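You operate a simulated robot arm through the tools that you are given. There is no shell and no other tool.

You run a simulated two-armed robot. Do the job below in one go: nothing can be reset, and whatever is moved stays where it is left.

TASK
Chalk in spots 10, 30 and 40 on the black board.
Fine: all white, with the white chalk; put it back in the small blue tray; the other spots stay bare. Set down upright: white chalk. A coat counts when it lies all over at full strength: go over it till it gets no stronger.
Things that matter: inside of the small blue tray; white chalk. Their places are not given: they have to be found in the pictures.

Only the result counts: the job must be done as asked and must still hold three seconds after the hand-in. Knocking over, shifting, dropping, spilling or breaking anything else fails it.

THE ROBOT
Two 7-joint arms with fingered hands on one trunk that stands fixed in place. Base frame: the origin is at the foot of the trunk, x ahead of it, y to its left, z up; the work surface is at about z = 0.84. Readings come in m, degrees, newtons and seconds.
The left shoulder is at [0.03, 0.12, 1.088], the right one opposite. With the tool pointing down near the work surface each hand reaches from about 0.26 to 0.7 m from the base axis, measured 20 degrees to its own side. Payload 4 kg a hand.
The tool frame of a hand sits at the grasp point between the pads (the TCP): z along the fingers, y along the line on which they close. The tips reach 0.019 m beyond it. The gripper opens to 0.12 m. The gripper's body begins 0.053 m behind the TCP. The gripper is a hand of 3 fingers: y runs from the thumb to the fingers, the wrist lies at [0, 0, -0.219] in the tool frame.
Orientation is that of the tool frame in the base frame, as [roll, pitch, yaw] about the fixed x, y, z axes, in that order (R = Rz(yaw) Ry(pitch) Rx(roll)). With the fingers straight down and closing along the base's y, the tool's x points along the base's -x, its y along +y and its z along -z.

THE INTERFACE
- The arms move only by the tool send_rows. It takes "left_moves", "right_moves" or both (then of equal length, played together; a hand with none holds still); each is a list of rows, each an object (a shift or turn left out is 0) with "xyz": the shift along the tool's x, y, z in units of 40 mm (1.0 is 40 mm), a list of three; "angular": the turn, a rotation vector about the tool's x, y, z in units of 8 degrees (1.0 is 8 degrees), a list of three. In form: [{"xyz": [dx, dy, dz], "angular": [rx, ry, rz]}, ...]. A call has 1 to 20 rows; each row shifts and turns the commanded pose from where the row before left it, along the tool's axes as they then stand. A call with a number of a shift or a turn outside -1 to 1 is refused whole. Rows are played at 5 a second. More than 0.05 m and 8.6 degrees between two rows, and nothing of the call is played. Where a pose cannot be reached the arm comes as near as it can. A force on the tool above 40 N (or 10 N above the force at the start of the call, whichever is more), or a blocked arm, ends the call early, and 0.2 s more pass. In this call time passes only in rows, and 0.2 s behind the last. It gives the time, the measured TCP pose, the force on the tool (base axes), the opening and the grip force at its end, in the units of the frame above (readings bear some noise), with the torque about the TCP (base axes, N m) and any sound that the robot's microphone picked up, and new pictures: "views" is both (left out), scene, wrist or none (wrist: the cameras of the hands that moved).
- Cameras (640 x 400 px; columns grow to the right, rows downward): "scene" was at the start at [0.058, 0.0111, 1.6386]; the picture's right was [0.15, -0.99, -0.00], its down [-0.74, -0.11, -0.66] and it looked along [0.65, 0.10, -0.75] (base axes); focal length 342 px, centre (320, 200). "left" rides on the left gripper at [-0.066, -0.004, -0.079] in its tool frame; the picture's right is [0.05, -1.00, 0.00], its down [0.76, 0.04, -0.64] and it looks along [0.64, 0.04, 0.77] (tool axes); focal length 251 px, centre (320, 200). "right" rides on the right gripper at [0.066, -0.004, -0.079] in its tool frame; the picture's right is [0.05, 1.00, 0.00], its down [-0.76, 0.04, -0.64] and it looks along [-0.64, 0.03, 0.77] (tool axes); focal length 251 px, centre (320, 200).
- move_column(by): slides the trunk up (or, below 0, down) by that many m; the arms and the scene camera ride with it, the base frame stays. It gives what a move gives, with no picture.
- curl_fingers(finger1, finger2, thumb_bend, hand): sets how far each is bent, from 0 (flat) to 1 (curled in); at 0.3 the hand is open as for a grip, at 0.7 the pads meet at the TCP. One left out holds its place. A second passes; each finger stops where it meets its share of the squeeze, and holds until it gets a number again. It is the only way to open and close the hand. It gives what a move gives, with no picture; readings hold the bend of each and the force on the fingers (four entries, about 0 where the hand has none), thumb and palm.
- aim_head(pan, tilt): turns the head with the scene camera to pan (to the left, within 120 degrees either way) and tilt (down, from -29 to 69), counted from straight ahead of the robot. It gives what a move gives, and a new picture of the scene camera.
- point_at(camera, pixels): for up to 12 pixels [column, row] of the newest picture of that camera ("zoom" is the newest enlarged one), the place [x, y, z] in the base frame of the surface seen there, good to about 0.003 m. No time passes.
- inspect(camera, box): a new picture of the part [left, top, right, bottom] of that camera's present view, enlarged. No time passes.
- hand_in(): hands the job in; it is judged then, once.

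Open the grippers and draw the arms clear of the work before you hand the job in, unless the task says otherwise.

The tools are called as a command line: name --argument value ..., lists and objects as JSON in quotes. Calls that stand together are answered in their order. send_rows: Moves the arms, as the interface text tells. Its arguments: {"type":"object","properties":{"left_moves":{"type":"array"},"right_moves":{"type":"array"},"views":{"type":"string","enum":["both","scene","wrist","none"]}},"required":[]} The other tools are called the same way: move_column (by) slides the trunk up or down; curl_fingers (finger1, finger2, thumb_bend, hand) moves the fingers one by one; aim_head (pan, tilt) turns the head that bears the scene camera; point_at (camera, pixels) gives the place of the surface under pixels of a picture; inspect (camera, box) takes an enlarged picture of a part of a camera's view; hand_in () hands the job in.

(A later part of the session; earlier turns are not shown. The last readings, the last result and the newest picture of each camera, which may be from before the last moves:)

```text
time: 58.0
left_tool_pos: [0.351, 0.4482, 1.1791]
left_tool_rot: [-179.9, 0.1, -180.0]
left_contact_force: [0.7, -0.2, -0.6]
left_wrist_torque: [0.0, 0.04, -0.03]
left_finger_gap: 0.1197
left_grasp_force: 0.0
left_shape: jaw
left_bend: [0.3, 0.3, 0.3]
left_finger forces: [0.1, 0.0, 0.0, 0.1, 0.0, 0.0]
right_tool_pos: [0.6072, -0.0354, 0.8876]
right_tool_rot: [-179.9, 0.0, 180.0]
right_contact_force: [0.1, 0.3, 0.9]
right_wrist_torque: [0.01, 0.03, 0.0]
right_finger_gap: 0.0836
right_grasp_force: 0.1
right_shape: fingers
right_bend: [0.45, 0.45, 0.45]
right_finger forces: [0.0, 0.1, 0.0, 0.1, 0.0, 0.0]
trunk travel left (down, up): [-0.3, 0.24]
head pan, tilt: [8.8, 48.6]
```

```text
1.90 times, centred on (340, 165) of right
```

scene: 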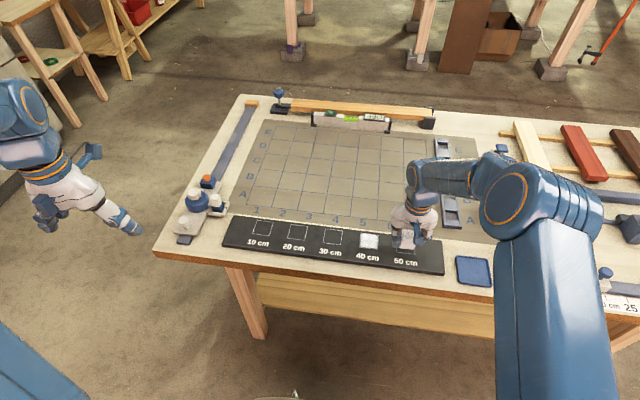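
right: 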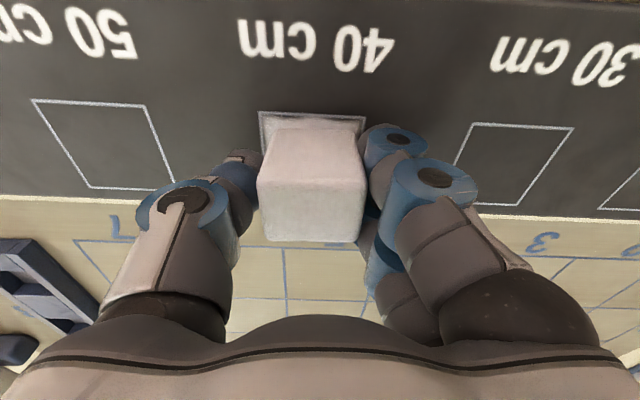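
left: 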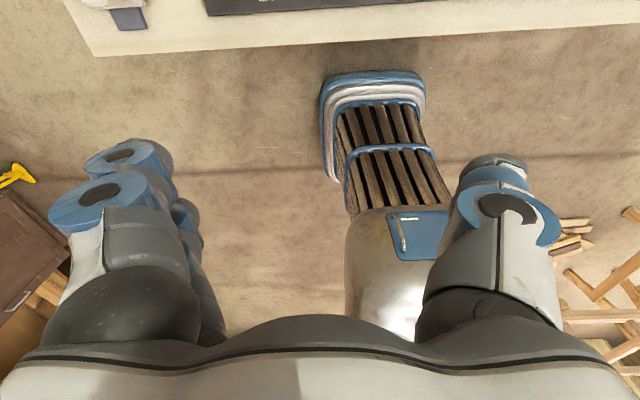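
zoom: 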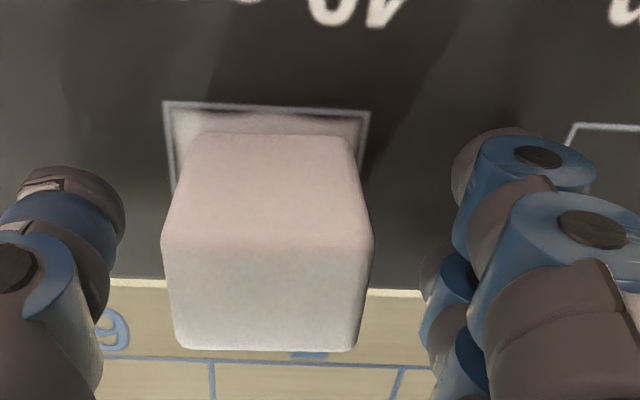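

The chalk stands free on spot 40, clear of the fingers on both sides. I lift straight up and then draw the right arm away to the right.

send_rows --right_moves '[{"xyz": [0, 0, -0.5]}, {"xyz": [0, 0, -1]}, {"xyz": [0, 0, -1]}, {"xyz": [0, 0, -1]}, {"xyz": [0.3, -1, 0]}, {"xyz": [0.3, -1, 0]}, {"xyz": [0.3, -1, 0]}, {"xyz": [0.3, -1, 0]}, {"xyz": [0.3, -1, 0]}, {"xyz": [0.3, -1, 0]}, {"xyz": [0.3, -1, 0]}, {"xyz": [0.3, -1, 0]}]' --views "scene"

inspect --camera "scene" --box '[310, 200, 430, 280]'

point_at --camera "zoom" --pixels '[[300, 160], [330, 130], [310, 195], [360, 165], [290, 130], [350, 195]]'

```text
time: 60.6
left_tool_pos: [0.3506, 0.4467, 1.1786]
left_tool_rot: [-180.0, 0.0, -179.9]
left_contact_force: [-0.1, -0.5, 0.5]
left_wrist_torque: [0.02, -0.03, 0.01]
left_finger_gap: 0.1199
left_grasp_force: 0.1
left_shape: jaw
left_bend: [0.3, 0.3, 0.3]
left_finger forces: [0.1, 0.0, 0.0, 0.0, 0.1, 0.0]
right_tool_pos: [0.513, -0.3573, 1.03]
right_tool_rot: [179.9, 0.0, -179.9]
right_contact_force: [0.9, 0.5, 0.1]
right_wrist_torque: [0.04, 0.02, 0.0]
right_finger_gap: 0.0836
right_grasp_force: 0.1
right_shape: fingers
right_bend: [0.45, 0.45, 0.45]
right_finger forces: [0.1, 0.0, 0.0, 0.0, 0.0, 0.1]
trunk travel left (down, up): [-0.3, 0.24]
head pan, tilt: [8.8, 48.6]
```

scene: 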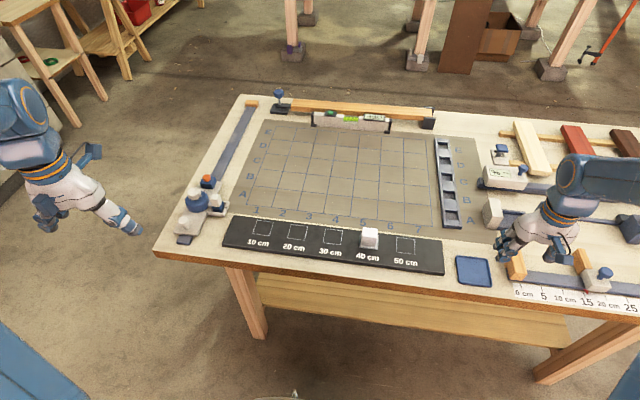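

```text
5.00 times, centred on (370, 240) of scene
```

zoom: 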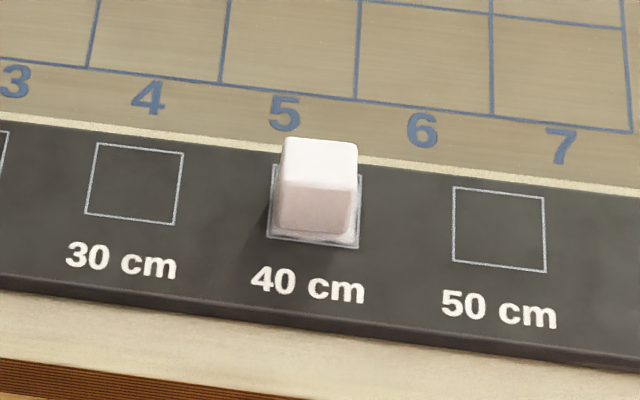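

```text
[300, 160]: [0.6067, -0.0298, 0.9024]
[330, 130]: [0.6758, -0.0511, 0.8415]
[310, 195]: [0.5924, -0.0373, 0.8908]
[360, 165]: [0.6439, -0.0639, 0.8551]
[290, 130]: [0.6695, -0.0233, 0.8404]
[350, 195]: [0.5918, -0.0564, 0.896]
```

The chalk stands upright on spot 40. I zoom and measure it precisely for the left hand.

inspect --camera "scene" --box '[350, 220, 390, 252]'

point_at --camera "zoom" --pixels '[[200, 130], [320, 160], [440, 220], [260, 125], [270, 210], [220, 280], [420, 300], [300, 300], [190, 200], [430, 165]]'

```text
12.50 times, centred on (370, 236) of scene
```

zoom: 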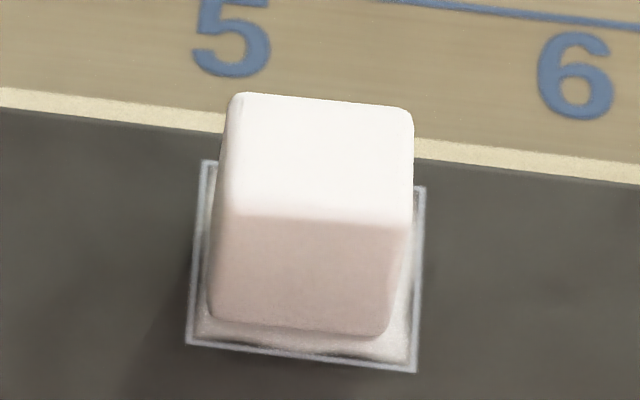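

```text
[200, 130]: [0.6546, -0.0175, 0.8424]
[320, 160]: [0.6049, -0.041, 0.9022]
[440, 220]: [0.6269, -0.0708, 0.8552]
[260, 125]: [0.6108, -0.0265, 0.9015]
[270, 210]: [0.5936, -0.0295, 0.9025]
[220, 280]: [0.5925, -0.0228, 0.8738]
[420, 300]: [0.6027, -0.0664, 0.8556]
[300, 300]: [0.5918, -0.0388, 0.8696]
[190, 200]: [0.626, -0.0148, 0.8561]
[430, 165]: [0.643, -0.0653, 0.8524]
```

Chalk centre on spot 40 ≈ (0.6065, -0.039), top z≈0.901. I pre-shape the left hand and bring it above the chalk.

curl_fingers --hand "left" --finger1 0.46 --finger2 0.46 --thumb_bend 0.46

send_rows --left_moves '[{"xyz": [-0.457, -0.871, 0.354]}, {"xyz": [-0.457, -0.871, 0.354]}, {"xyz": [-0.457, -0.871, 0.354]}, {"xyz": [-0.457, -0.871, 0.354]}, {"xyz": [-0.457, -0.871, 0.354]}, {"xyz": [-0.457, -0.871, 0.354]}, {"xyz": [-0.457, -0.871, 0.354]}, {"xyz": [-0.457, -0.871, 0.354]}, {"xyz": [-0.457, -0.871, 0.354]}, {"xyz": [-0.457, -0.871, 0.354]}, {"xyz": [-0.457, -0.871, 0.354]}, {"xyz": [-0.457, -0.871, 0.354]}, {"xyz": [-0.457, -0.871, 0.354]}, {"xyz": [-0.457, -0.871, 0.354]}]' --views "both"

```text
time: 61.6
left_tool_pos: [0.3512, 0.4475, 1.1788]
left_tool_rot: [-179.9, 0.0, -180.0]
left_contact_force: [-0.2, -0.5, -0.1]
left_wrist_torque: [-0.01, -0.03, -0.01]
left_finger_gap: 0.0815
left_grasp_force: 0.1
left_shape: fingers
left_bend: [0.46, 0.46, 0.46]
left_finger forces: [0.0, 0.1, 0.0, 0.1, 0.0, 0.0]
right_tool_pos: [0.5131, -0.3567, 1.0285]
right_tool_rot: [180.0, 0.0, 179.9]
right_contact_force: [0.5, -0.8, -0.4]
right_wrist_torque: [0.0, 0.02, 0.03]
right_finger_gap: 0.0833
right_grasp_force: 0.0
right_shape: fingers
right_bend: [0.45, 0.45, 0.45]
right_finger forces: [0.0, 0.0, 0.0, 0.1, 0.0, 0.0]
trunk travel left (down, up): [-0.3, 0.24]
head pan, tilt: [8.8, 48.6]
```

```text
time: 64.6
left_tool_pos: [0.6076, -0.04, 0.9801]
left_tool_rot: [180.0, -0.1, -179.9]
left_contact_force: [0.3, -1.1, 0.1]
left_wrist_torque: [0.03, -0.01, -0.02]
left_finger_gap: 0.0811
left_grasp_force: 0.1
left_shape: fingers
left_bend: [0.46, 0.46, 0.46]
left_finger forces: [0.1, 0.1, 0.0, 0.0, 0.0, 0.1]
right_tool_pos: [0.5141, -0.3578, 1.0295]
right_tool_rot: [-179.9, 0.0, -180.0]
right_contact_force: [-0.6, 0.4, -0.6]
right_wrist_torque: [0.03, 0.01, 0.0]
right_finger_gap: 0.0836
right_grasp_force: 0.1
right_shape: fingers
right_bend: [0.45, 0.45, 0.45]
right_finger forces: [0.0, 0.0, 0.0, 0.0, 0.0, 0.0]
trunk travel left (down, up): [-0.3, 0.24]
head pan, tilt: [8.8, 48.6]
```

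scene: 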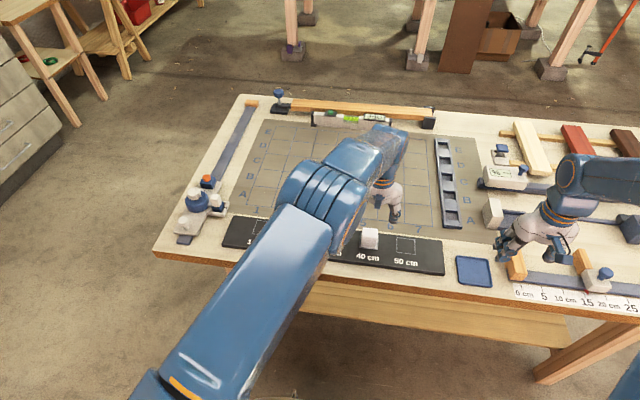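
left: 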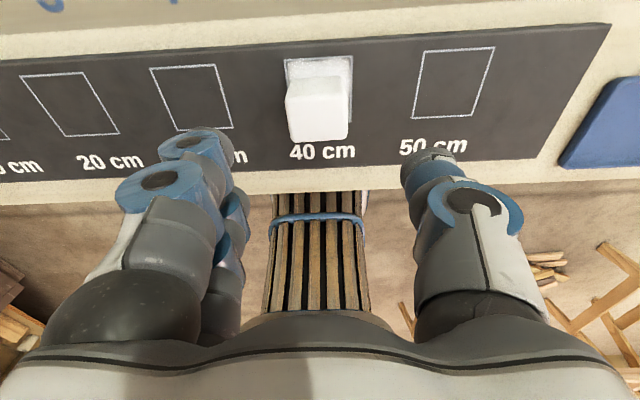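

The left hand reaches and the chalk (318,110) is in line with the grip centre. I descend partway and look again.

send_rows --left_moves '[{"xyz": [0, 0, 0.8]}, {"xyz": [0, 0, 0.6]}]' --views "wrist"

point_at --camera "left" --pixels '[[285, 150], [352, 150], [318, 150], [290, 180], [345, 180], [318, 175], [180, 150], [430, 165], [235, 160]]'

```text
time: 65.2
left_tool_pos: [0.6065, -0.0379, 0.922]
left_tool_rot: [-180.0, 0.0, -179.9]
left_contact_force: [-0.4, 0.0, 0.4]
left_wrist_torque: [0.01, -0.01, -0.04]
left_finger_gap: 0.0812
left_grasp_force: 0.1
left_shape: fingers
left_bend: [0.46, 0.46, 0.46]
left_finger forces: [0.0, 0.0, 0.1, 0.0, 0.0, 0.1]
right_tool_pos: [0.5141, -0.3559, 1.0294]
right_tool_rot: [180.0, 0.0, -179.9]
right_contact_force: [0.9, -0.2, 0.0]
right_wrist_torque: [0.01, 0.02, -0.01]
right_finger_gap: 0.0835
right_grasp_force: 0.0
right_shape: fingers
right_bend: [0.45, 0.45, 0.45]
right_finger forces: [0.1, 0.1, 0.0, 0.0, 0.0, 0.1]
trunk travel left (down, up): [-0.3, 0.24]
head pan, tilt: [8.8, 48.6]
```

left: 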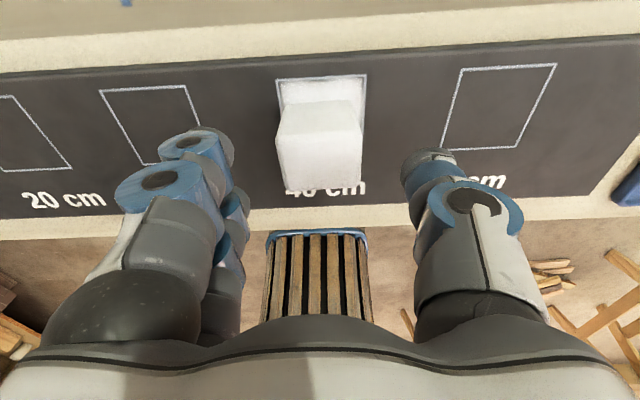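

```text
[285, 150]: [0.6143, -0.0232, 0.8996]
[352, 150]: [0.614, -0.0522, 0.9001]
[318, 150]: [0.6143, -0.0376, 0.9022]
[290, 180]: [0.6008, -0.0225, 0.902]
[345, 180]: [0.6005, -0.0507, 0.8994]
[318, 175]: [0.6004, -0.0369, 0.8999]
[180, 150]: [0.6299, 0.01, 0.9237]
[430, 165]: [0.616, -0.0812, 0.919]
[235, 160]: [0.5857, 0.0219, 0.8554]
```

Chalk centre is at y≈-0.038, matching the grip centre. I descend to TCP z≈0.888 around the chalk.

send_rows --left_moves '[{"xyz": [0, 0, 0.5]}, {"xyz": [0, 0, 0.3]}, {"xyz": [0, 0, 0.09]}]' --views "wrist"

inspect --camera "left" --box '[160, 80, 480, 280]'

```text
time: 66.0
left_tool_pos: [0.6053, -0.0366, 0.8869]
left_tool_rot: [-179.9, -0.1, 180.0]
left_contact_force: [0.4, -0.4, 0.1]
left_wrist_torque: [0.0, 0.02, -0.02]
left_finger_gap: 0.0809
left_grasp_force: 0.1
left_shape: fingers
left_bend: [0.46, 0.46, 0.46]
left_finger forces: [0.0, 0.1, 0.0, 0.0, 0.0, 0.1]
right_tool_pos: [0.5136, -0.3566, 1.0297]
right_tool_rot: [-179.9, 0.0, 180.0]
right_contact_force: [-0.1, 0.8, 0.0]
right_wrist_torque: [0.03, -0.01, -0.01]
right_finger_gap: 0.0834
right_grasp_force: 0.0
right_shape: fingers
right_bend: [0.45, 0.45, 0.45]
right_finger forces: [0.0, 0.1, 0.0, 0.0, 0.0, 0.0]
trunk travel left (down, up): [-0.3, 0.24]
head pan, tilt: [8.8, 48.6]
```

left: 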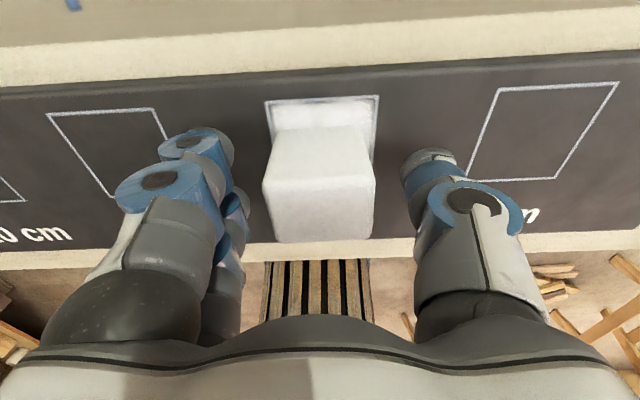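

```text
2.00 times, centred on (320, 180) of left
```

zoom: 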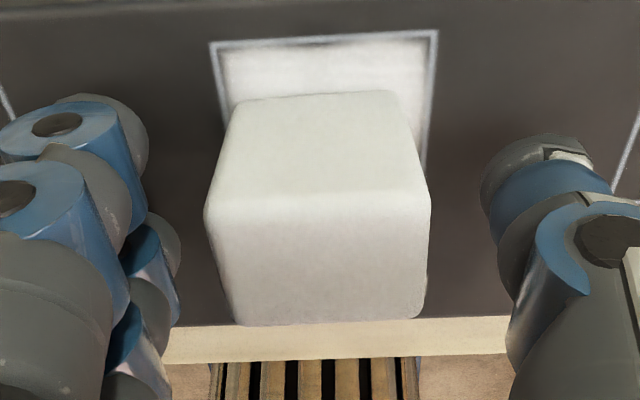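

The chalk is centred between thumb and fingers. I close the left hand.

curl_fingers --hand "left" --finger1 0.55 --finger2 0.55 --thumb_bend 0.55

curl_fingers --hand "left" --finger1 0.64 --finger2 0.64 --thumb_bend 0.64

inspect --camera "left" --box '[160, 80, 480, 280]'

```text
time: 67.0
left_tool_pos: [0.6056, -0.0377, 0.888]
left_tool_rot: [-180.0, 0.0, -180.0]
left_contact_force: [0.5, 1.0, -0.1]
left_wrist_torque: [0.01, 0.02, -0.02]
left_finger_gap: 0.0533
left_grasp_force: 0.0
left_shape: fingers
left_bend: [0.55, 0.55, 0.55]
left_finger forces: [0.0, 0.0, 0.1, 0.0, 0.0, 0.0]
right_tool_pos: [0.5132, -0.3557, 1.0299]
right_tool_rot: [-180.0, -0.1, 180.0]
right_contact_force: [-0.2, 0.1, 0.0]
right_wrist_torque: [0.0, 0.03, -0.01]
right_finger_gap: 0.0836
right_grasp_force: 0.0
right_shape: fingers
right_bend: [0.45, 0.45, 0.45]
right_finger forces: [0.0, 0.1, 0.0, 0.0, 0.0, 0.0]
trunk travel left (down, up): [-0.3, 0.24]
head pan, tilt: [8.8, 48.6]
```

```text
time: 68.0
left_tool_pos: [0.6058, -0.038, 0.8881]
left_tool_rot: [-180.0, 0.0, 179.9]
left_contact_force: [0.2, -0.2, 0.3]
left_wrist_torque: [0.04, -0.01, -0.02]
left_finger_gap: 0.0453
left_grasp_force: 12.9
left_shape: fingers
left_bend: [0.59, 0.6, 0.57]
left_finger forces: [6.3, 5.8, 0.0, 0.0, 11.8, 0.0]
right_tool_pos: [0.5131, -0.3558, 1.0302]
right_tool_rot: [-180.0, 0.0, 179.9]
right_contact_force: [0.5, 0.0, 0.0]
right_wrist_torque: [0.02, 0.01, 0.0]
right_finger_gap: 0.0834
right_grasp_force: 0.0
right_shape: fingers
right_bend: [0.45, 0.45, 0.45]
right_finger forces: [0.0, 0.1, 0.0, 0.0, 0.0, 0.0]
trunk travel left (down, up): [-0.3, 0.24]
head pan, tilt: [8.8, 48.6]
```

```text
2.00 times, centred on (320, 180) of left
```

zoom: 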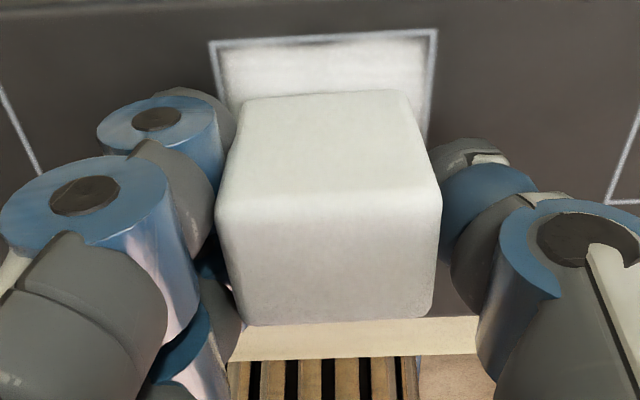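

Held with 12.9 N. I lift it and carry it to above spot 30 (centre ≈ (0.611, 0.060)).

send_rows --left_moves '[{"xyz": [0, 0, -0.5]}, {"xyz": [0, 0, -0.5]}, {"xyz": [-0.043, 0.825, 0]}, {"xyz": [-0.043, 0.825, 0]}, {"xyz": [-0.043, 0.825, 0]}, {"xyz": [0, 0, 0.6]}, {"xyz": [0, 0, 0.3]}]' --views "both"

inspect --camera "left" --box '[200, 60, 440, 210]'

inspect --camera "scene" --box '[310, 200, 430, 280]'

```text
time: 69.6
left_tool_pos: [0.6135, 0.0612, 0.8946]
left_tool_rot: [-179.9, 0.0, -180.0]
left_contact_force: [0.3, 0.0, -0.3]
left_wrist_torque: [0.0, 0.0, 0.04]
left_finger_gap: 0.0451
left_grasp_force: 11.8
left_shape: fingers
left_bend: [0.6, 0.6, 0.57]
left_finger forces: [5.9, 5.7, 0.1, 0.0, 11.7, 0.1]
right_tool_pos: [0.5132, -0.3559, 1.0276]
right_tool_rot: [180.0, -0.1, 179.9]
right_contact_force: [-0.1, -0.1, -0.3]
right_wrist_torque: [-0.02, 0.02, -0.01]
right_finger_gap: 0.0836
right_grasp_force: 0.2
right_shape: fingers
right_bend: [0.45, 0.45, 0.45]
right_finger forces: [0.0, 0.1, 0.0, 0.1, 0.1, 0.0]
trunk travel left (down, up): [-0.3, 0.24]
head pan, tilt: [8.8, 48.6]
```

scene: 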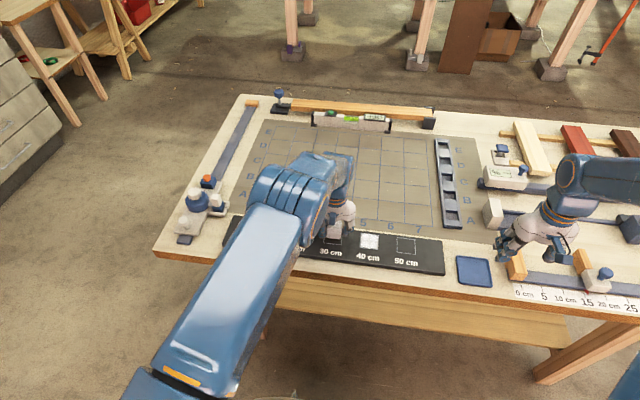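
left: 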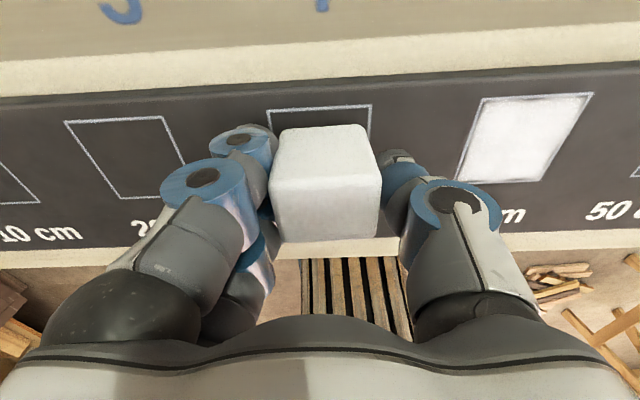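

```text
2.67 times, centred on (320, 135) of left
```

zoom: 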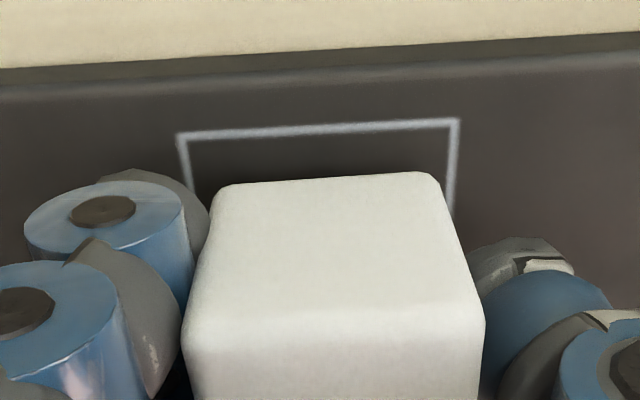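

```text
5.00 times, centred on (370, 240) of scene
```

zoom: 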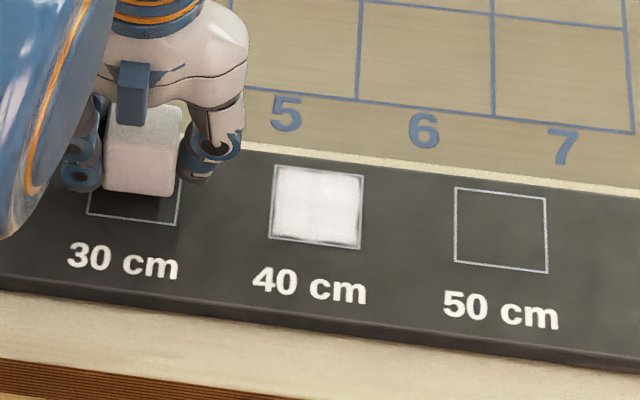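

Chalk is over spot 30, about 1.5 mm right of its centre. I lower to contact in small steps.

send_rows --left_moves '[{"xyz": [0, 0.0375, 0.05]}, {"xyz": [0, 0, 0.04]}]' --views "none"

send_rows --left_moves '[{"xyz": [0, 0, 0.02]}]' --views "none"

send_rows --left_moves '[{"xyz": [0, 0, 0.02]}]' --views "none"

```text
time: 70.2
left_tool_pos: [0.6118, 0.0618, 0.8898]
left_tool_rot: [-180.0, 0.0, -179.9]
left_contact_force: [-0.1, -0.2, -0.2]
left_wrist_torque: [0.02, 0.0, -0.01]
left_finger_gap: 0.0449
left_grasp_force: 11.5
left_shape: fingers
left_bend: [0.6, 0.6, 0.57]
left_finger forces: [6.0, 5.6, 0.1, 0.1, 11.7, 0.0]
right_tool_pos: [0.5133, -0.356, 1.0301]
right_tool_rot: [179.9, -0.1, 179.9]
right_contact_force: [-0.1, -0.1, 0.3]
right_wrist_torque: [-0.03, 0.01, -0.01]
right_finger_gap: 0.0836
right_grasp_force: 0.1
right_shape: fingers
right_bend: [0.45, 0.45, 0.45]
right_finger forces: [0.0, 0.0, 0.1, 0.0, 0.0, 0.0]
trunk travel left (down, up): [-0.3, 0.24]
head pan, tilt: [8.8, 48.6]
```

```text
time: 70.6
left_tool_pos: [0.6114, 0.0616, 0.8892]
left_tool_rot: [179.9, 0.0, 180.0]
left_contact_force: [0.2, 0.1, -0.2]
left_wrist_torque: [-0.02, -0.02, -0.05]
left_finger_gap: 0.0451
left_grasp_force: 11.7
left_shape: fingers
left_bend: [0.6, 0.6, 0.57]
left_finger forces: [6.1, 5.8, 0.1, 0.0, 11.7, 0.0]
right_tool_pos: [0.5138, -0.3566, 1.029]
right_tool_rot: [-180.0, 0.1, 180.0]
right_contact_force: [0.8, -0.7, -0.1]
right_wrist_torque: [-0.02, -0.02, 0.0]
right_finger_gap: 0.0837
right_grasp_force: 0.1
right_shape: fingers
right_bend: [0.45, 0.45, 0.45]
right_finger forces: [0.0, 0.0, 0.1, 0.0, 0.1, 0.0]
trunk travel left (down, up): [-0.3, 0.24]
head pan, tilt: [8.8, 48.6]
```

```text
time: 71.0
left_tool_pos: [0.6101, 0.0614, 0.8878]
left_tool_rot: [-179.9, -0.1, -180.0]
left_contact_force: [-0.2, -0.7, 1.1]
left_wrist_torque: [-0.02, -0.02, -0.02]
left_finger_gap: 0.0453
left_grasp_force: 12.0
left_shape: fingers
left_bend: [0.6, 0.6, 0.57]
left_finger forces: [6.1, 5.6, 0.1, 0.1, 12.1, 0.0]
right_tool_pos: [0.5128, -0.3565, 1.0299]
right_tool_rot: [-179.9, 0.0, -180.0]
right_contact_force: [-0.4, -0.2, 0.1]
right_wrist_torque: [-0.01, 0.01, -0.04]
right_finger_gap: 0.0839
right_grasp_force: 0.0
right_shape: fingers
right_bend: [0.45, 0.45, 0.45]
right_finger forces: [0.0, 0.1, 0.0, 0.1, 0.0, 0.0]
trunk travel left (down, up): [-0.3, 0.24]
head pan, tilt: [8.8, 48.6]
```

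Contact is starting (1.1 N). I press about 1.2 mm more.

send_rows --left_moves '[{"xyz": [0, 0, 0.015]}, {"xyz": [0, 0, 0.015]}]' --views "none"

```text
time: 71.6
left_tool_pos: [0.6106, 0.0627, 0.8871]
left_tool_rot: [180.0, 0.0, 179.9]
left_contact_force: [-0.5, -0.8, 5.7]
left_wrist_torque: [-0.12, 0.02, 0.02]
left_finger_gap: 0.0449
left_grasp_force: 12.2
left_shape: fingers
left_bend: [0.6, 0.6, 0.57]
left_finger forces: [6.4, 5.9, 0.0, 0.1, 12.8, 0.0]
right_tool_pos: [0.5131, -0.3566, 1.0289]
right_tool_rot: [-180.0, 0.0, 180.0]
right_contact_force: [0.0, 0.1, 0.4]
right_wrist_torque: [0.0, -0.04, 0.03]
right_finger_gap: 0.0837
right_grasp_force: 0.1
right_shape: fingers
right_bend: [0.45, 0.45, 0.45]
right_finger forces: [0.1, 0.1, 0.0, 0.0, 0.1, 0.1]
trunk travel left (down, up): [-0.3, 0.24]
head pan, tilt: [8.8, 48.6]
```

5.7 N. I rub spot 30 with the same wide raster: y-strokes at successive x-lines.

send_rows --left_moves '[{"xyz": [0.2375, -0.1625, 0.01]}, {"xyz": [0.2375, -0.1625, 0]}, {"xyz": [0, 0.217, 0]}, {"xyz": [0, 0.217, 0]}, {"xyz": [0, 0.217, 0]}, {"xyz": [-0.2, 0, 0]}, {"xyz": [0, -0.217, 0]}, {"xyz": [0, -0.217, 0]}, {"xyz": [0, -0.217, 0]}, {"xyz": [-0.2, 0, 0]}, {"xyz": [0, 0.217, 0]}, {"xyz": [0, 0.217, 0]}, {"xyz": [0, 0.217, 0]}, {"xyz": [-0.2, 0, 0]}, {"xyz": [0, -0.217, 0]}, {"xyz": [0, -0.217, 0]}, {"xyz": [0, -0.217, 0]}, {"xyz": [-0.2, 0, 0]}]' --views "wrist"

send_rows --left_moves '[{"xyz": [0, 0.217, 0]}, {"xyz": [0, 0.217, 0]}, {"xyz": [0, 0.217, 0]}, {"xyz": [-0.15, 0, 0]}, {"xyz": [0, -0.217, 0]}, {"xyz": [0, -0.217, 0]}, {"xyz": [0, -0.217, 0]}, {"xyz": [0.2375, 0, 0]}, {"xyz": [0.2375, 0, 0]}, {"xyz": [0.2375, 0, 0]}, {"xyz": [0.2375, 0, 0]}, {"xyz": [0, 0.1625, 0]}, {"xyz": [-0.2375, 0, 0]}, {"xyz": [-0.2375, 0, 0]}, {"xyz": [-0.2375, 0, 0]}, {"xyz": [-0.2375, 0, 0]}, {"xyz": [0, 0.1625, 0]}]' --views "wrist"

```text
time: 75.4
left_tool_pos: [0.6219, 0.0469, 0.8858]
left_tool_rot: [-179.9, 0.0, 179.9]
left_contact_force: [-5.3, 0.7, 15.1]
left_wrist_torque: [0.0, 0.05, 0.0]
left_finger_gap: 0.0445
left_grasp_force: 13.8
left_shape: fingers
left_bend: [0.6, 0.6, 0.58]
left_finger forces: [7.9, 6.4, 0.0, 0.0, 14.2, 0.0]
right_tool_pos: [0.5127, -0.3566, 1.0299]
right_tool_rot: [180.0, 0.1, 180.0]
right_contact_force: [0.4, -0.4, 0.2]
right_wrist_torque: [-0.01, 0.01, -0.02]
right_finger_gap: 0.0837
right_grasp_force: 0.1
right_shape: fingers
right_bend: [0.45, 0.45, 0.45]
right_finger forces: [0.0, 0.1, 0.0, 0.1, 0.0, 0.0]
trunk travel left (down, up): [-0.3, 0.24]
head pan, tilt: [8.8, 48.6]
```

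left: 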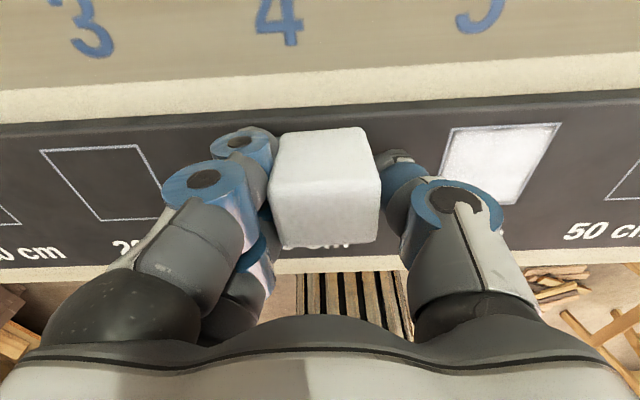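

```text
time: 79.0
left_tool_pos: [0.6302, 0.0615, 0.886]
left_tool_rot: [180.0, 0.0, 180.0]
left_contact_force: [-1.3, -3.3, 7.2]
left_wrist_torque: [-0.16, 0.0, 0.0]
left_finger_gap: 0.045
left_grasp_force: 13.0
left_shape: fingers
left_bend: [0.6, 0.61, 0.58]
left_finger forces: [5.3, 5.5, 0.0, 0.0, 14.3, 0.0]
right_tool_pos: [0.5131, -0.3569, 1.0294]
right_tool_rot: [-180.0, 0.0, 179.9]
right_contact_force: [-0.5, 0.2, 0.6]
right_wrist_torque: [-0.02, 0.01, 0.03]
right_finger_gap: 0.0836
right_grasp_force: 0.1
right_shape: fingers
right_bend: [0.45, 0.45, 0.45]
right_finger forces: [0.0, 0.1, 0.1, 0.1, 0.1, 0.0]
trunk travel left (down, up): [-0.3, 0.24]
head pan, tilt: [8.8, 48.6]
```

left: 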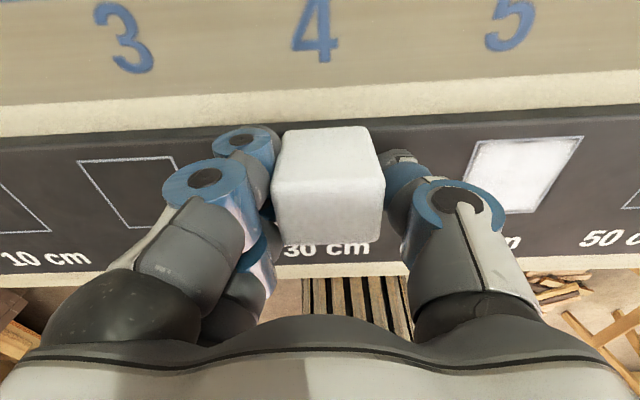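

Force between 7 and 15 N, chalk steady in the grip. I finish the x-strokes of this raster.

send_rows --left_moves '[{"xyz": [0.2375, 0, 0]}, {"xyz": [0.2375, 0, 0]}, {"xyz": [0.2375, 0, 0]}, {"xyz": [0.2375, 0, 0]}, {"xyz": [0, 0.1625, 0]}, {"xyz": [-0.2375, 0, 0]}, {"xyz": [-0.2375, 0, 0]}, {"xyz": [-0.2375, 0, 0]}, {"xyz": [-0.2375, 0, 0]}, {"xyz": [0, 0.1625, 0]}, {"xyz": [0.2375, 0, 0]}, {"xyz": [0.2375, 0, 0]}, {"xyz": [0.2375, 0, 0]}, {"xyz": [0.2375, 0, 0]}]' --views "wrist"

inspect --camera "left" --box '[200, 60, 440, 210]'

```text
time: 82.0
left_tool_pos: [0.5925, 0.0752, 0.8857]
left_tool_rot: [-180.0, 0.1, 179.9]
left_contact_force: [4.1, 0.6, 12.9]
left_wrist_torque: [-0.04, -0.04, 0.01]
left_finger_gap: 0.0451
left_grasp_force: 12.4
left_shape: fingers
left_bend: [0.6, 0.6, 0.58]
left_finger forces: [5.9, 7.0, 0.0, 0.0, 12.7, 0.0]
right_tool_pos: [0.5126, -0.3563, 1.0287]
right_tool_rot: [-180.0, 0.0, 180.0]
right_contact_force: [-0.3, -0.8, 1.4]
right_wrist_torque: [-0.02, -0.03, 0.02]
right_finger_gap: 0.0837
right_grasp_force: 0.0
right_shape: fingers
right_bend: [0.45, 0.45, 0.45]
right_finger forces: [0.0, 0.0, 0.1, 0.0, 0.1, 0.1]
trunk travel left (down, up): [-0.3, 0.24]
head pan, tilt: [8.8, 48.6]
```

left: 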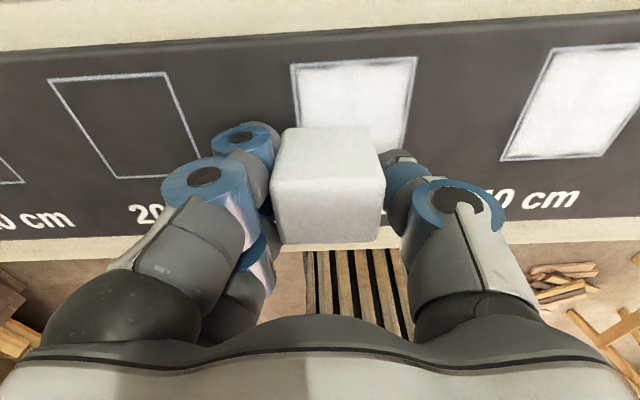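

```text
2.67 times, centred on (320, 135) of left
```

zoom: 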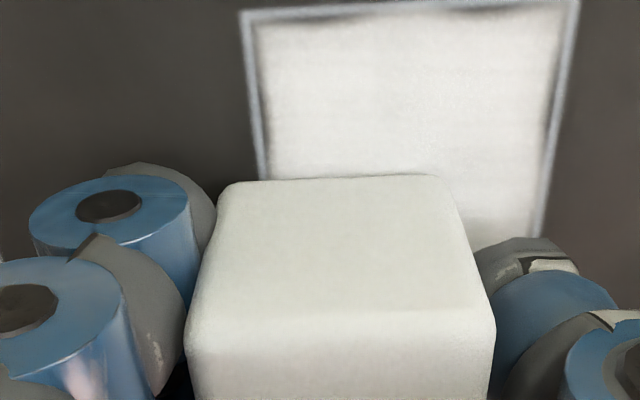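

Spot 30 shows the same even coat with the same soft edge pattern. I repeat the raster once more to be sure it gets no stronger.

send_rows --left_moves '[{"xyz": [0, -0.217, 0]}, {"xyz": [0, -0.217, 0]}, {"xyz": [0, -0.217, 0]}, {"xyz": [-0.2, 0, 0]}, {"xyz": [0, 0.217, 0]}, {"xyz": [0, 0.217, 0]}, {"xyz": [0, 0.217, 0]}, {"xyz": [-0.2, 0, 0]}, {"xyz": [0, -0.217, 0]}, {"xyz": [0, -0.217, 0]}, {"xyz": [0, -0.217, 0]}, {"xyz": [-0.2, 0, 0]}, {"xyz": [0, 0.217, 0]}, {"xyz": [0, 0.217, 0]}, {"xyz": [0, 0.217, 0]}, {"xyz": [-0.2, 0, 0]}, {"xyz": [0, -0.217, 0]}, {"xyz": [0, -0.217, 0]}, {"xyz": [0, -0.217, 0]}, {"xyz": [-0.15, 0, 0]}]' --views "none"

send_rows --left_moves '[{"xyz": [0, 0.217, 0]}, {"xyz": [0, 0.217, 0]}, {"xyz": [0, 0.217, 0]}, {"xyz": [0.2375, 0, 0]}, {"xyz": [0.2375, 0, 0]}, {"xyz": [0.2375, 0, 0]}, {"xyz": [0.2375, 0, 0]}, {"xyz": [0, -0.217, 0]}, {"xyz": [-0.2375, 0, 0]}, {"xyz": [-0.2375, 0, 0]}, {"xyz": [-0.2375, 0, 0]}, {"xyz": [-0.2375, 0, 0]}, {"xyz": [0, -0.217, 0]}, {"xyz": [0.2375, 0, 0]}, {"xyz": [0.2375, 0, 0]}, {"xyz": [0.2375, 0, 0]}, {"xyz": [0.2375, 0, 0]}]' --views "wrist"

inspect --camera "left" --box '[200, 40, 440, 190]'

```text
time: 86.2
left_tool_pos: [0.6301, 0.0481, 0.8861]
left_tool_rot: [-179.9, 0.0, 179.9]
left_contact_force: [-1.4, -1.5, 3.9]
left_wrist_torque: [-0.06, 0.06, -0.04]
left_finger_gap: 0.045
left_grasp_force: 11.9
left_shape: fingers
left_bend: [0.6, 0.6, 0.58]
left_finger forces: [6.1, 5.6, 0.0, 0.1, 13.0, 0.0]
right_tool_pos: [0.5129, -0.3557, 1.0291]
right_tool_rot: [-180.0, 0.0, 179.9]
right_contact_force: [-0.5, -0.1, 0.5]
right_wrist_torque: [0.0, -0.03, -0.01]
right_finger_gap: 0.0834
right_grasp_force: 0.1
right_shape: fingers
right_bend: [0.45, 0.45, 0.45]
right_finger forces: [0.1, 0.1, 0.0, 0.0, 0.0, 0.1]
trunk travel left (down, up): [-0.3, 0.24]
head pan, tilt: [8.8, 48.6]
```

```text
time: 89.8
left_tool_pos: [0.5924, 0.0572, 0.8851]
left_tool_rot: [179.9, -0.1, 180.0]
left_contact_force: [1.4, -0.2, 5.0]
left_wrist_torque: [-0.02, -0.01, 0.04]
left_finger_gap: 0.0449
left_grasp_force: 12.3
left_shape: fingers
left_bend: [0.6, 0.6, 0.58]
left_finger forces: [6.0, 6.5, 0.1, 0.1, 12.5, 0.1]
right_tool_pos: [0.5132, -0.3565, 1.0298]
right_tool_rot: [-180.0, 0.0, -179.9]
right_contact_force: [-0.6, 0.4, 0.0]
right_wrist_torque: [0.0, 0.0, 0.03]
right_finger_gap: 0.0836
right_grasp_force: 0.0
right_shape: fingers
right_bend: [0.45, 0.45, 0.45]
right_finger forces: [0.1, 0.0, 0.0, 0.0, 0.1, 0.1]
trunk travel left (down, up): [-0.3, 0.24]
head pan, tilt: [8.8, 48.6]
```

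left: 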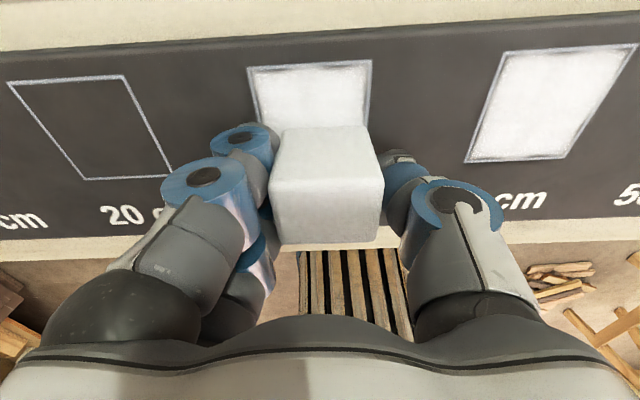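

```text
2.67 times, centred on (320, 115) of left
```

zoom: 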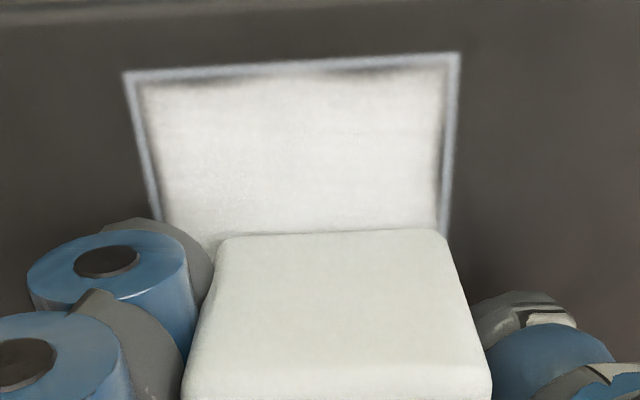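

No change from the previous coat. I compare spot 40 and 30 brightness side by side in the left view.

inspect --camera "left" --box '[440, 20, 640, 180]'

inspect --camera "left" --box '[220, 20, 420, 180]'

```text
2.50 times, centred on (540, 100) of left
```

zoom: 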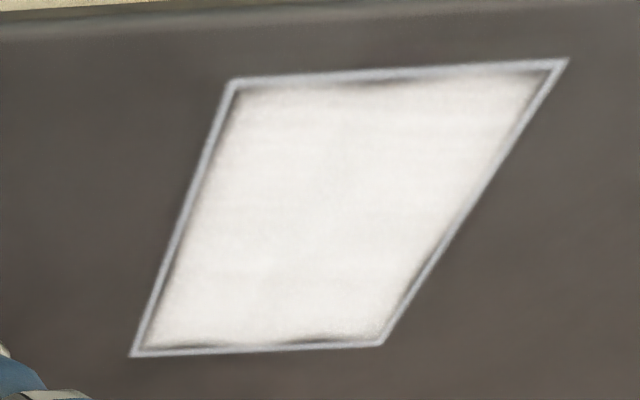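

```text
2.50 times, centred on (320, 100) of left
```

zoom: 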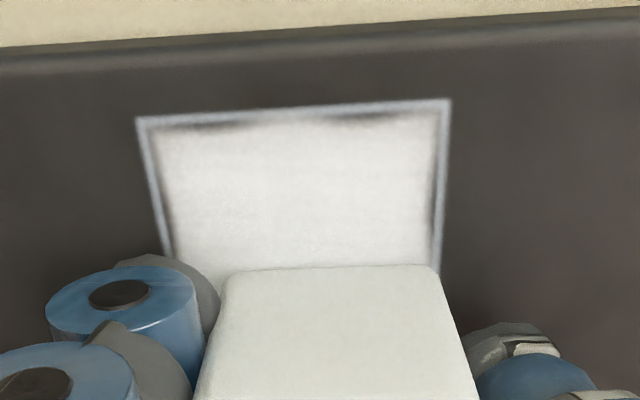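

Both coats look equal and full. Next I lift and carry the chalk over spot 20 (at 40 mm height) to above spot 10.

send_rows --left_moves '[{"xyz": [0, 0, -0.5]}, {"xyz": [0, 0, -0.6]}, {"xyz": [-0.0735, 0.85, 0]}, {"xyz": [-0.0735, 0.85, 0]}, {"xyz": [-0.0735, 0.85, 0]}, {"xyz": [-0.0735, 0.85, 0]}, {"xyz": [-0.0735, 0.85, 0]}, {"xyz": [-0.0735, 0.85, 0]}, {"xyz": [0, 0, 0.6]}, {"xyz": [0, 0, 0.3]}]' --views "both"

inspect --camera "left" --box '[200, 60, 440, 210]'

inspect --camera "scene" --box '[220, 200, 420, 280]'

```text
time: 92.0
left_tool_pos: [0.6099, 0.2624, 0.8932]
left_tool_rot: [-179.9, 0.0, -180.0]
left_contact_force: [-0.3, -0.2, -1.0]
left_wrist_torque: [0.0, -0.02, -0.01]
left_finger_gap: 0.0448
left_grasp_force: 11.2
left_shape: fingers
left_bend: [0.6, 0.6, 0.58]
left_finger forces: [6.0, 5.5, 0.0, 0.1, 11.6, 0.0]
right_tool_pos: [0.5132, -0.3558, 1.0295]
right_tool_rot: [180.0, 0.0, -180.0]
right_contact_force: [0.8, -0.2, 0.0]
right_wrist_torque: [-0.04, -0.02, 0.0]
right_finger_gap: 0.0837
right_grasp_force: 0.1
right_shape: fingers
right_bend: [0.45, 0.45, 0.45]
right_finger forces: [0.0, 0.0, 0.0, 0.0, 0.0, 0.1]
trunk travel left (down, up): [-0.3, 0.24]
head pan, tilt: [8.8, 48.6]
```

scene: 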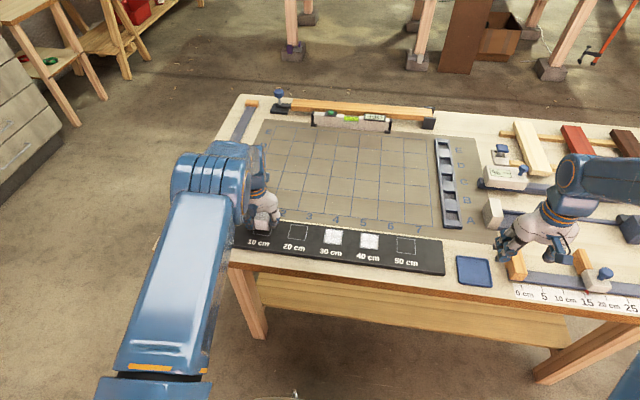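
left: 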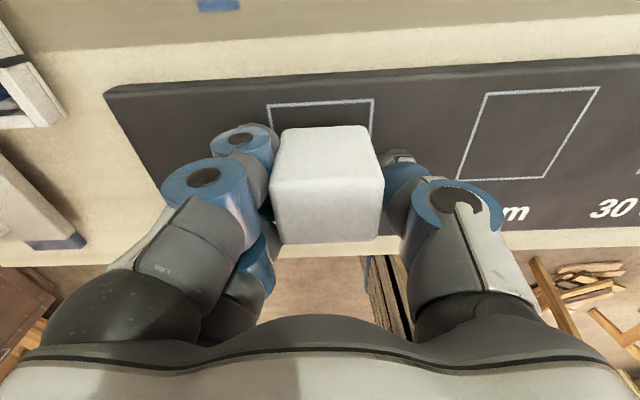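

```text
2.67 times, centred on (320, 135) of left
```

zoom: 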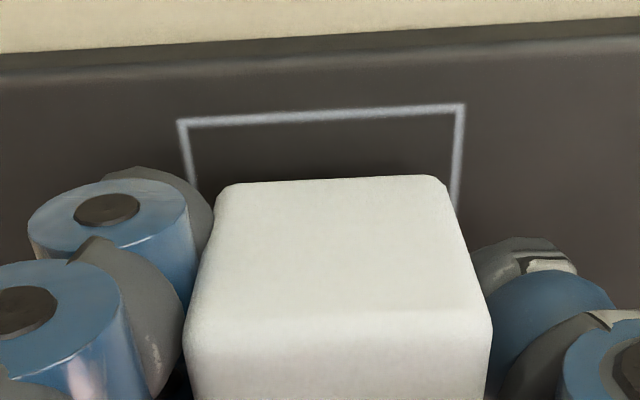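

```text
3.20 times, centred on (320, 240) of scene
```

zoom: 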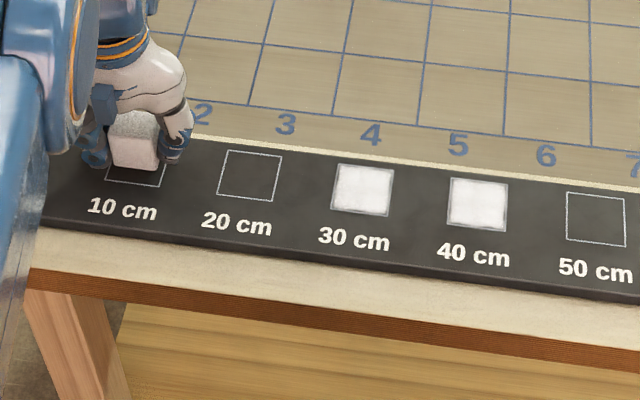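

Spots 30 and 40 are white, 20 and 50 bare. Chalk is ~1.5 mm right and ~2 mm short of spot 10's centre; I correct and lower toward contact.

send_rows --left_moves '[{"xyz": [-0.05, 0.0375, 0.075]}, {"xyz": [0, 0, 0.075]}]' --views "none"

send_rows --left_moves '[{"xyz": [0, 0, 0.02]}]' --views "none"

send_rows --left_moves '[{"xyz": [0, 0, 0.02]}]' --views "none"

```text
time: 92.6
left_tool_pos: [0.6106, 0.2623, 0.8876]
left_tool_rot: [-180.0, 0.0, 180.0]
left_contact_force: [-0.4, -0.3, -0.9]
left_wrist_torque: [0.05, 0.02, 0.01]
left_finger_gap: 0.0448
left_grasp_force: 11.3
left_shape: fingers
left_bend: [0.6, 0.6, 0.58]
left_finger forces: [5.8, 5.6, 0.0, 0.1, 11.5, 0.0]
right_tool_pos: [0.5145, -0.3553, 1.0289]
right_tool_rot: [-179.9, 0.0, -180.0]
right_contact_force: [0.3, 0.5, -0.5]
right_wrist_torque: [0.0, -0.01, 0.0]
right_finger_gap: 0.0837
right_grasp_force: 0.0
right_shape: fingers
right_bend: [0.45, 0.45, 0.45]
right_finger forces: [0.0, 0.1, 0.0, 0.0, 0.0, 0.1]
trunk travel left (down, up): [-0.3, 0.24]
head pan, tilt: [8.8, 48.6]
```

```text
time: 93.0
left_tool_pos: [0.6119, 0.2632, 0.8871]
left_tool_rot: [-180.0, 0.0, -180.0]
left_contact_force: [0.6, 0.5, -1.2]
left_wrist_torque: [-0.02, 0.0, -0.02]
left_finger_gap: 0.0451
left_grasp_force: 11.7
left_shape: fingers
left_bend: [0.6, 0.6, 0.58]
left_finger forces: [5.9, 5.5, 0.2, 0.0, 11.6, 0.0]
right_tool_pos: [0.5137, -0.3558, 1.0297]
right_tool_rot: [179.9, 0.0, 180.0]
right_contact_force: [-0.6, 0.7, -0.7]
right_wrist_torque: [0.02, 0.01, 0.01]
right_finger_gap: 0.0839
right_grasp_force: 0.1
right_shape: fingers
right_bend: [0.45, 0.45, 0.45]
right_finger forces: [0.0, 0.1, 0.0, 0.1, 0.0, 0.1]
trunk travel left (down, up): [-0.3, 0.24]
head pan, tilt: [8.8, 48.6]
```

```text
time: 93.4
left_tool_pos: [0.6128, 0.2635, 0.886]
left_tool_rot: [-180.0, -0.1, 179.9]
left_contact_force: [0.5, 0.6, 1.1]
left_wrist_torque: [-0.03, -0.01, 0.01]
left_finger_gap: 0.0448
left_grasp_force: 11.5
left_shape: fingers
left_bend: [0.6, 0.6, 0.58]
left_finger forces: [6.1, 5.9, 0.0, 0.0, 11.7, 0.0]
right_tool_pos: [0.5128, -0.3559, 1.0297]
right_tool_rot: [-180.0, -0.1, -179.9]
right_contact_force: [-0.5, -0.9, -0.2]
right_wrist_torque: [0.01, -0.02, -0.03]
right_finger_gap: 0.0834
right_grasp_force: 0.1
right_shape: fingers
right_bend: [0.45, 0.45, 0.45]
right_finger forces: [0.0, 0.0, 0.0, 0.0, 0.0, 0.1]
trunk travel left (down, up): [-0.3, 0.24]
head pan, tilt: [8.8, 48.6]
```

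Contact begins. I press 1.2 mm more and start the same raster on spot 10.

send_rows --left_moves '[{"xyz": [0, 0, 0.015]}, {"xyz": [0, 0, 0.015]}]' --views "none"

send_rows --left_moves '[{"xyz": [0.2375, -0.1625, 0.01]}, {"xyz": [0.2375, -0.1625, 0]}, {"xyz": [0, 0.217, 0]}, {"xyz": [0, 0.217, 0]}, {"xyz": [0, 0.217, 0]}, {"xyz": [-0.2, 0, 0]}, {"xyz": [0, -0.217, 0]}, {"xyz": [0, -0.217, 0]}, {"xyz": [0, -0.217, 0]}, {"xyz": [-0.2, 0, 0]}, {"xyz": [0, 0.217, 0]}, {"xyz": [0, 0.217, 0]}, {"xyz": [0, 0.217, 0]}, {"xyz": [-0.2, 0, 0]}, {"xyz": [0, -0.217, 0]}, {"xyz": [0, -0.217, 0]}, {"xyz": [0, -0.217, 0]}, {"xyz": [-0.2, 0, 0]}]' --views "wrist"

```text
time: 94.0
left_tool_pos: [0.6113, 0.2643, 0.8855]
left_tool_rot: [179.9, 0.0, -180.0]
left_contact_force: [-0.7, 0.2, 5.5]
left_wrist_torque: [-0.02, 0.0, -0.04]
left_finger_gap: 0.0446
left_grasp_force: 11.6
left_shape: fingers
left_bend: [0.6, 0.6, 0.58]
left_finger forces: [6.0, 5.8, 0.0, 0.1, 12.0, 0.0]
right_tool_pos: [0.5134, -0.3561, 1.0306]
right_tool_rot: [-179.9, 0.0, 180.0]
right_contact_force: [0.9, -0.2, 0.0]
right_wrist_torque: [-0.01, 0.03, -0.01]
right_finger_gap: 0.0836
right_grasp_force: 0.2
right_shape: fingers
right_bend: [0.45, 0.45, 0.45]
right_finger forces: [0.1, 0.0, 0.0, 0.0, 0.1, 0.0]
trunk travel left (down, up): [-0.3, 0.24]
head pan, tilt: [8.8, 48.6]
```

```text
time: 97.8
left_tool_pos: [0.6236, 0.2478, 0.8857]
left_tool_rot: [-179.9, 0.0, 179.9]
left_contact_force: [-3.5, -0.9, 6.9]
left_wrist_torque: [-0.03, 0.06, -0.03]
left_finger_gap: 0.0447
left_grasp_force: 12.8
left_shape: fingers
left_bend: [0.6, 0.6, 0.58]
left_finger forces: [6.5, 5.6, 0.0, 0.0, 13.2, 0.1]
right_tool_pos: [0.5133, -0.3567, 1.0295]
right_tool_rot: [180.0, 0.0, -179.9]
right_contact_force: [0.3, -0.2, 0.1]
right_wrist_torque: [-0.01, -0.06, -0.02]
right_finger_gap: 0.0835
right_grasp_force: 0.1
right_shape: fingers
right_bend: [0.45, 0.45, 0.45]
right_finger forces: [0.1, 0.1, 0.0, 0.1, 0.0, 0.1]
trunk travel left (down, up): [-0.3, 0.24]
head pan, tilt: [8.8, 48.6]
```

left: 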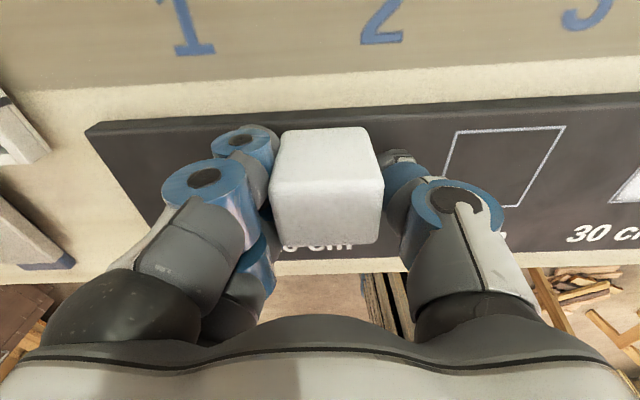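

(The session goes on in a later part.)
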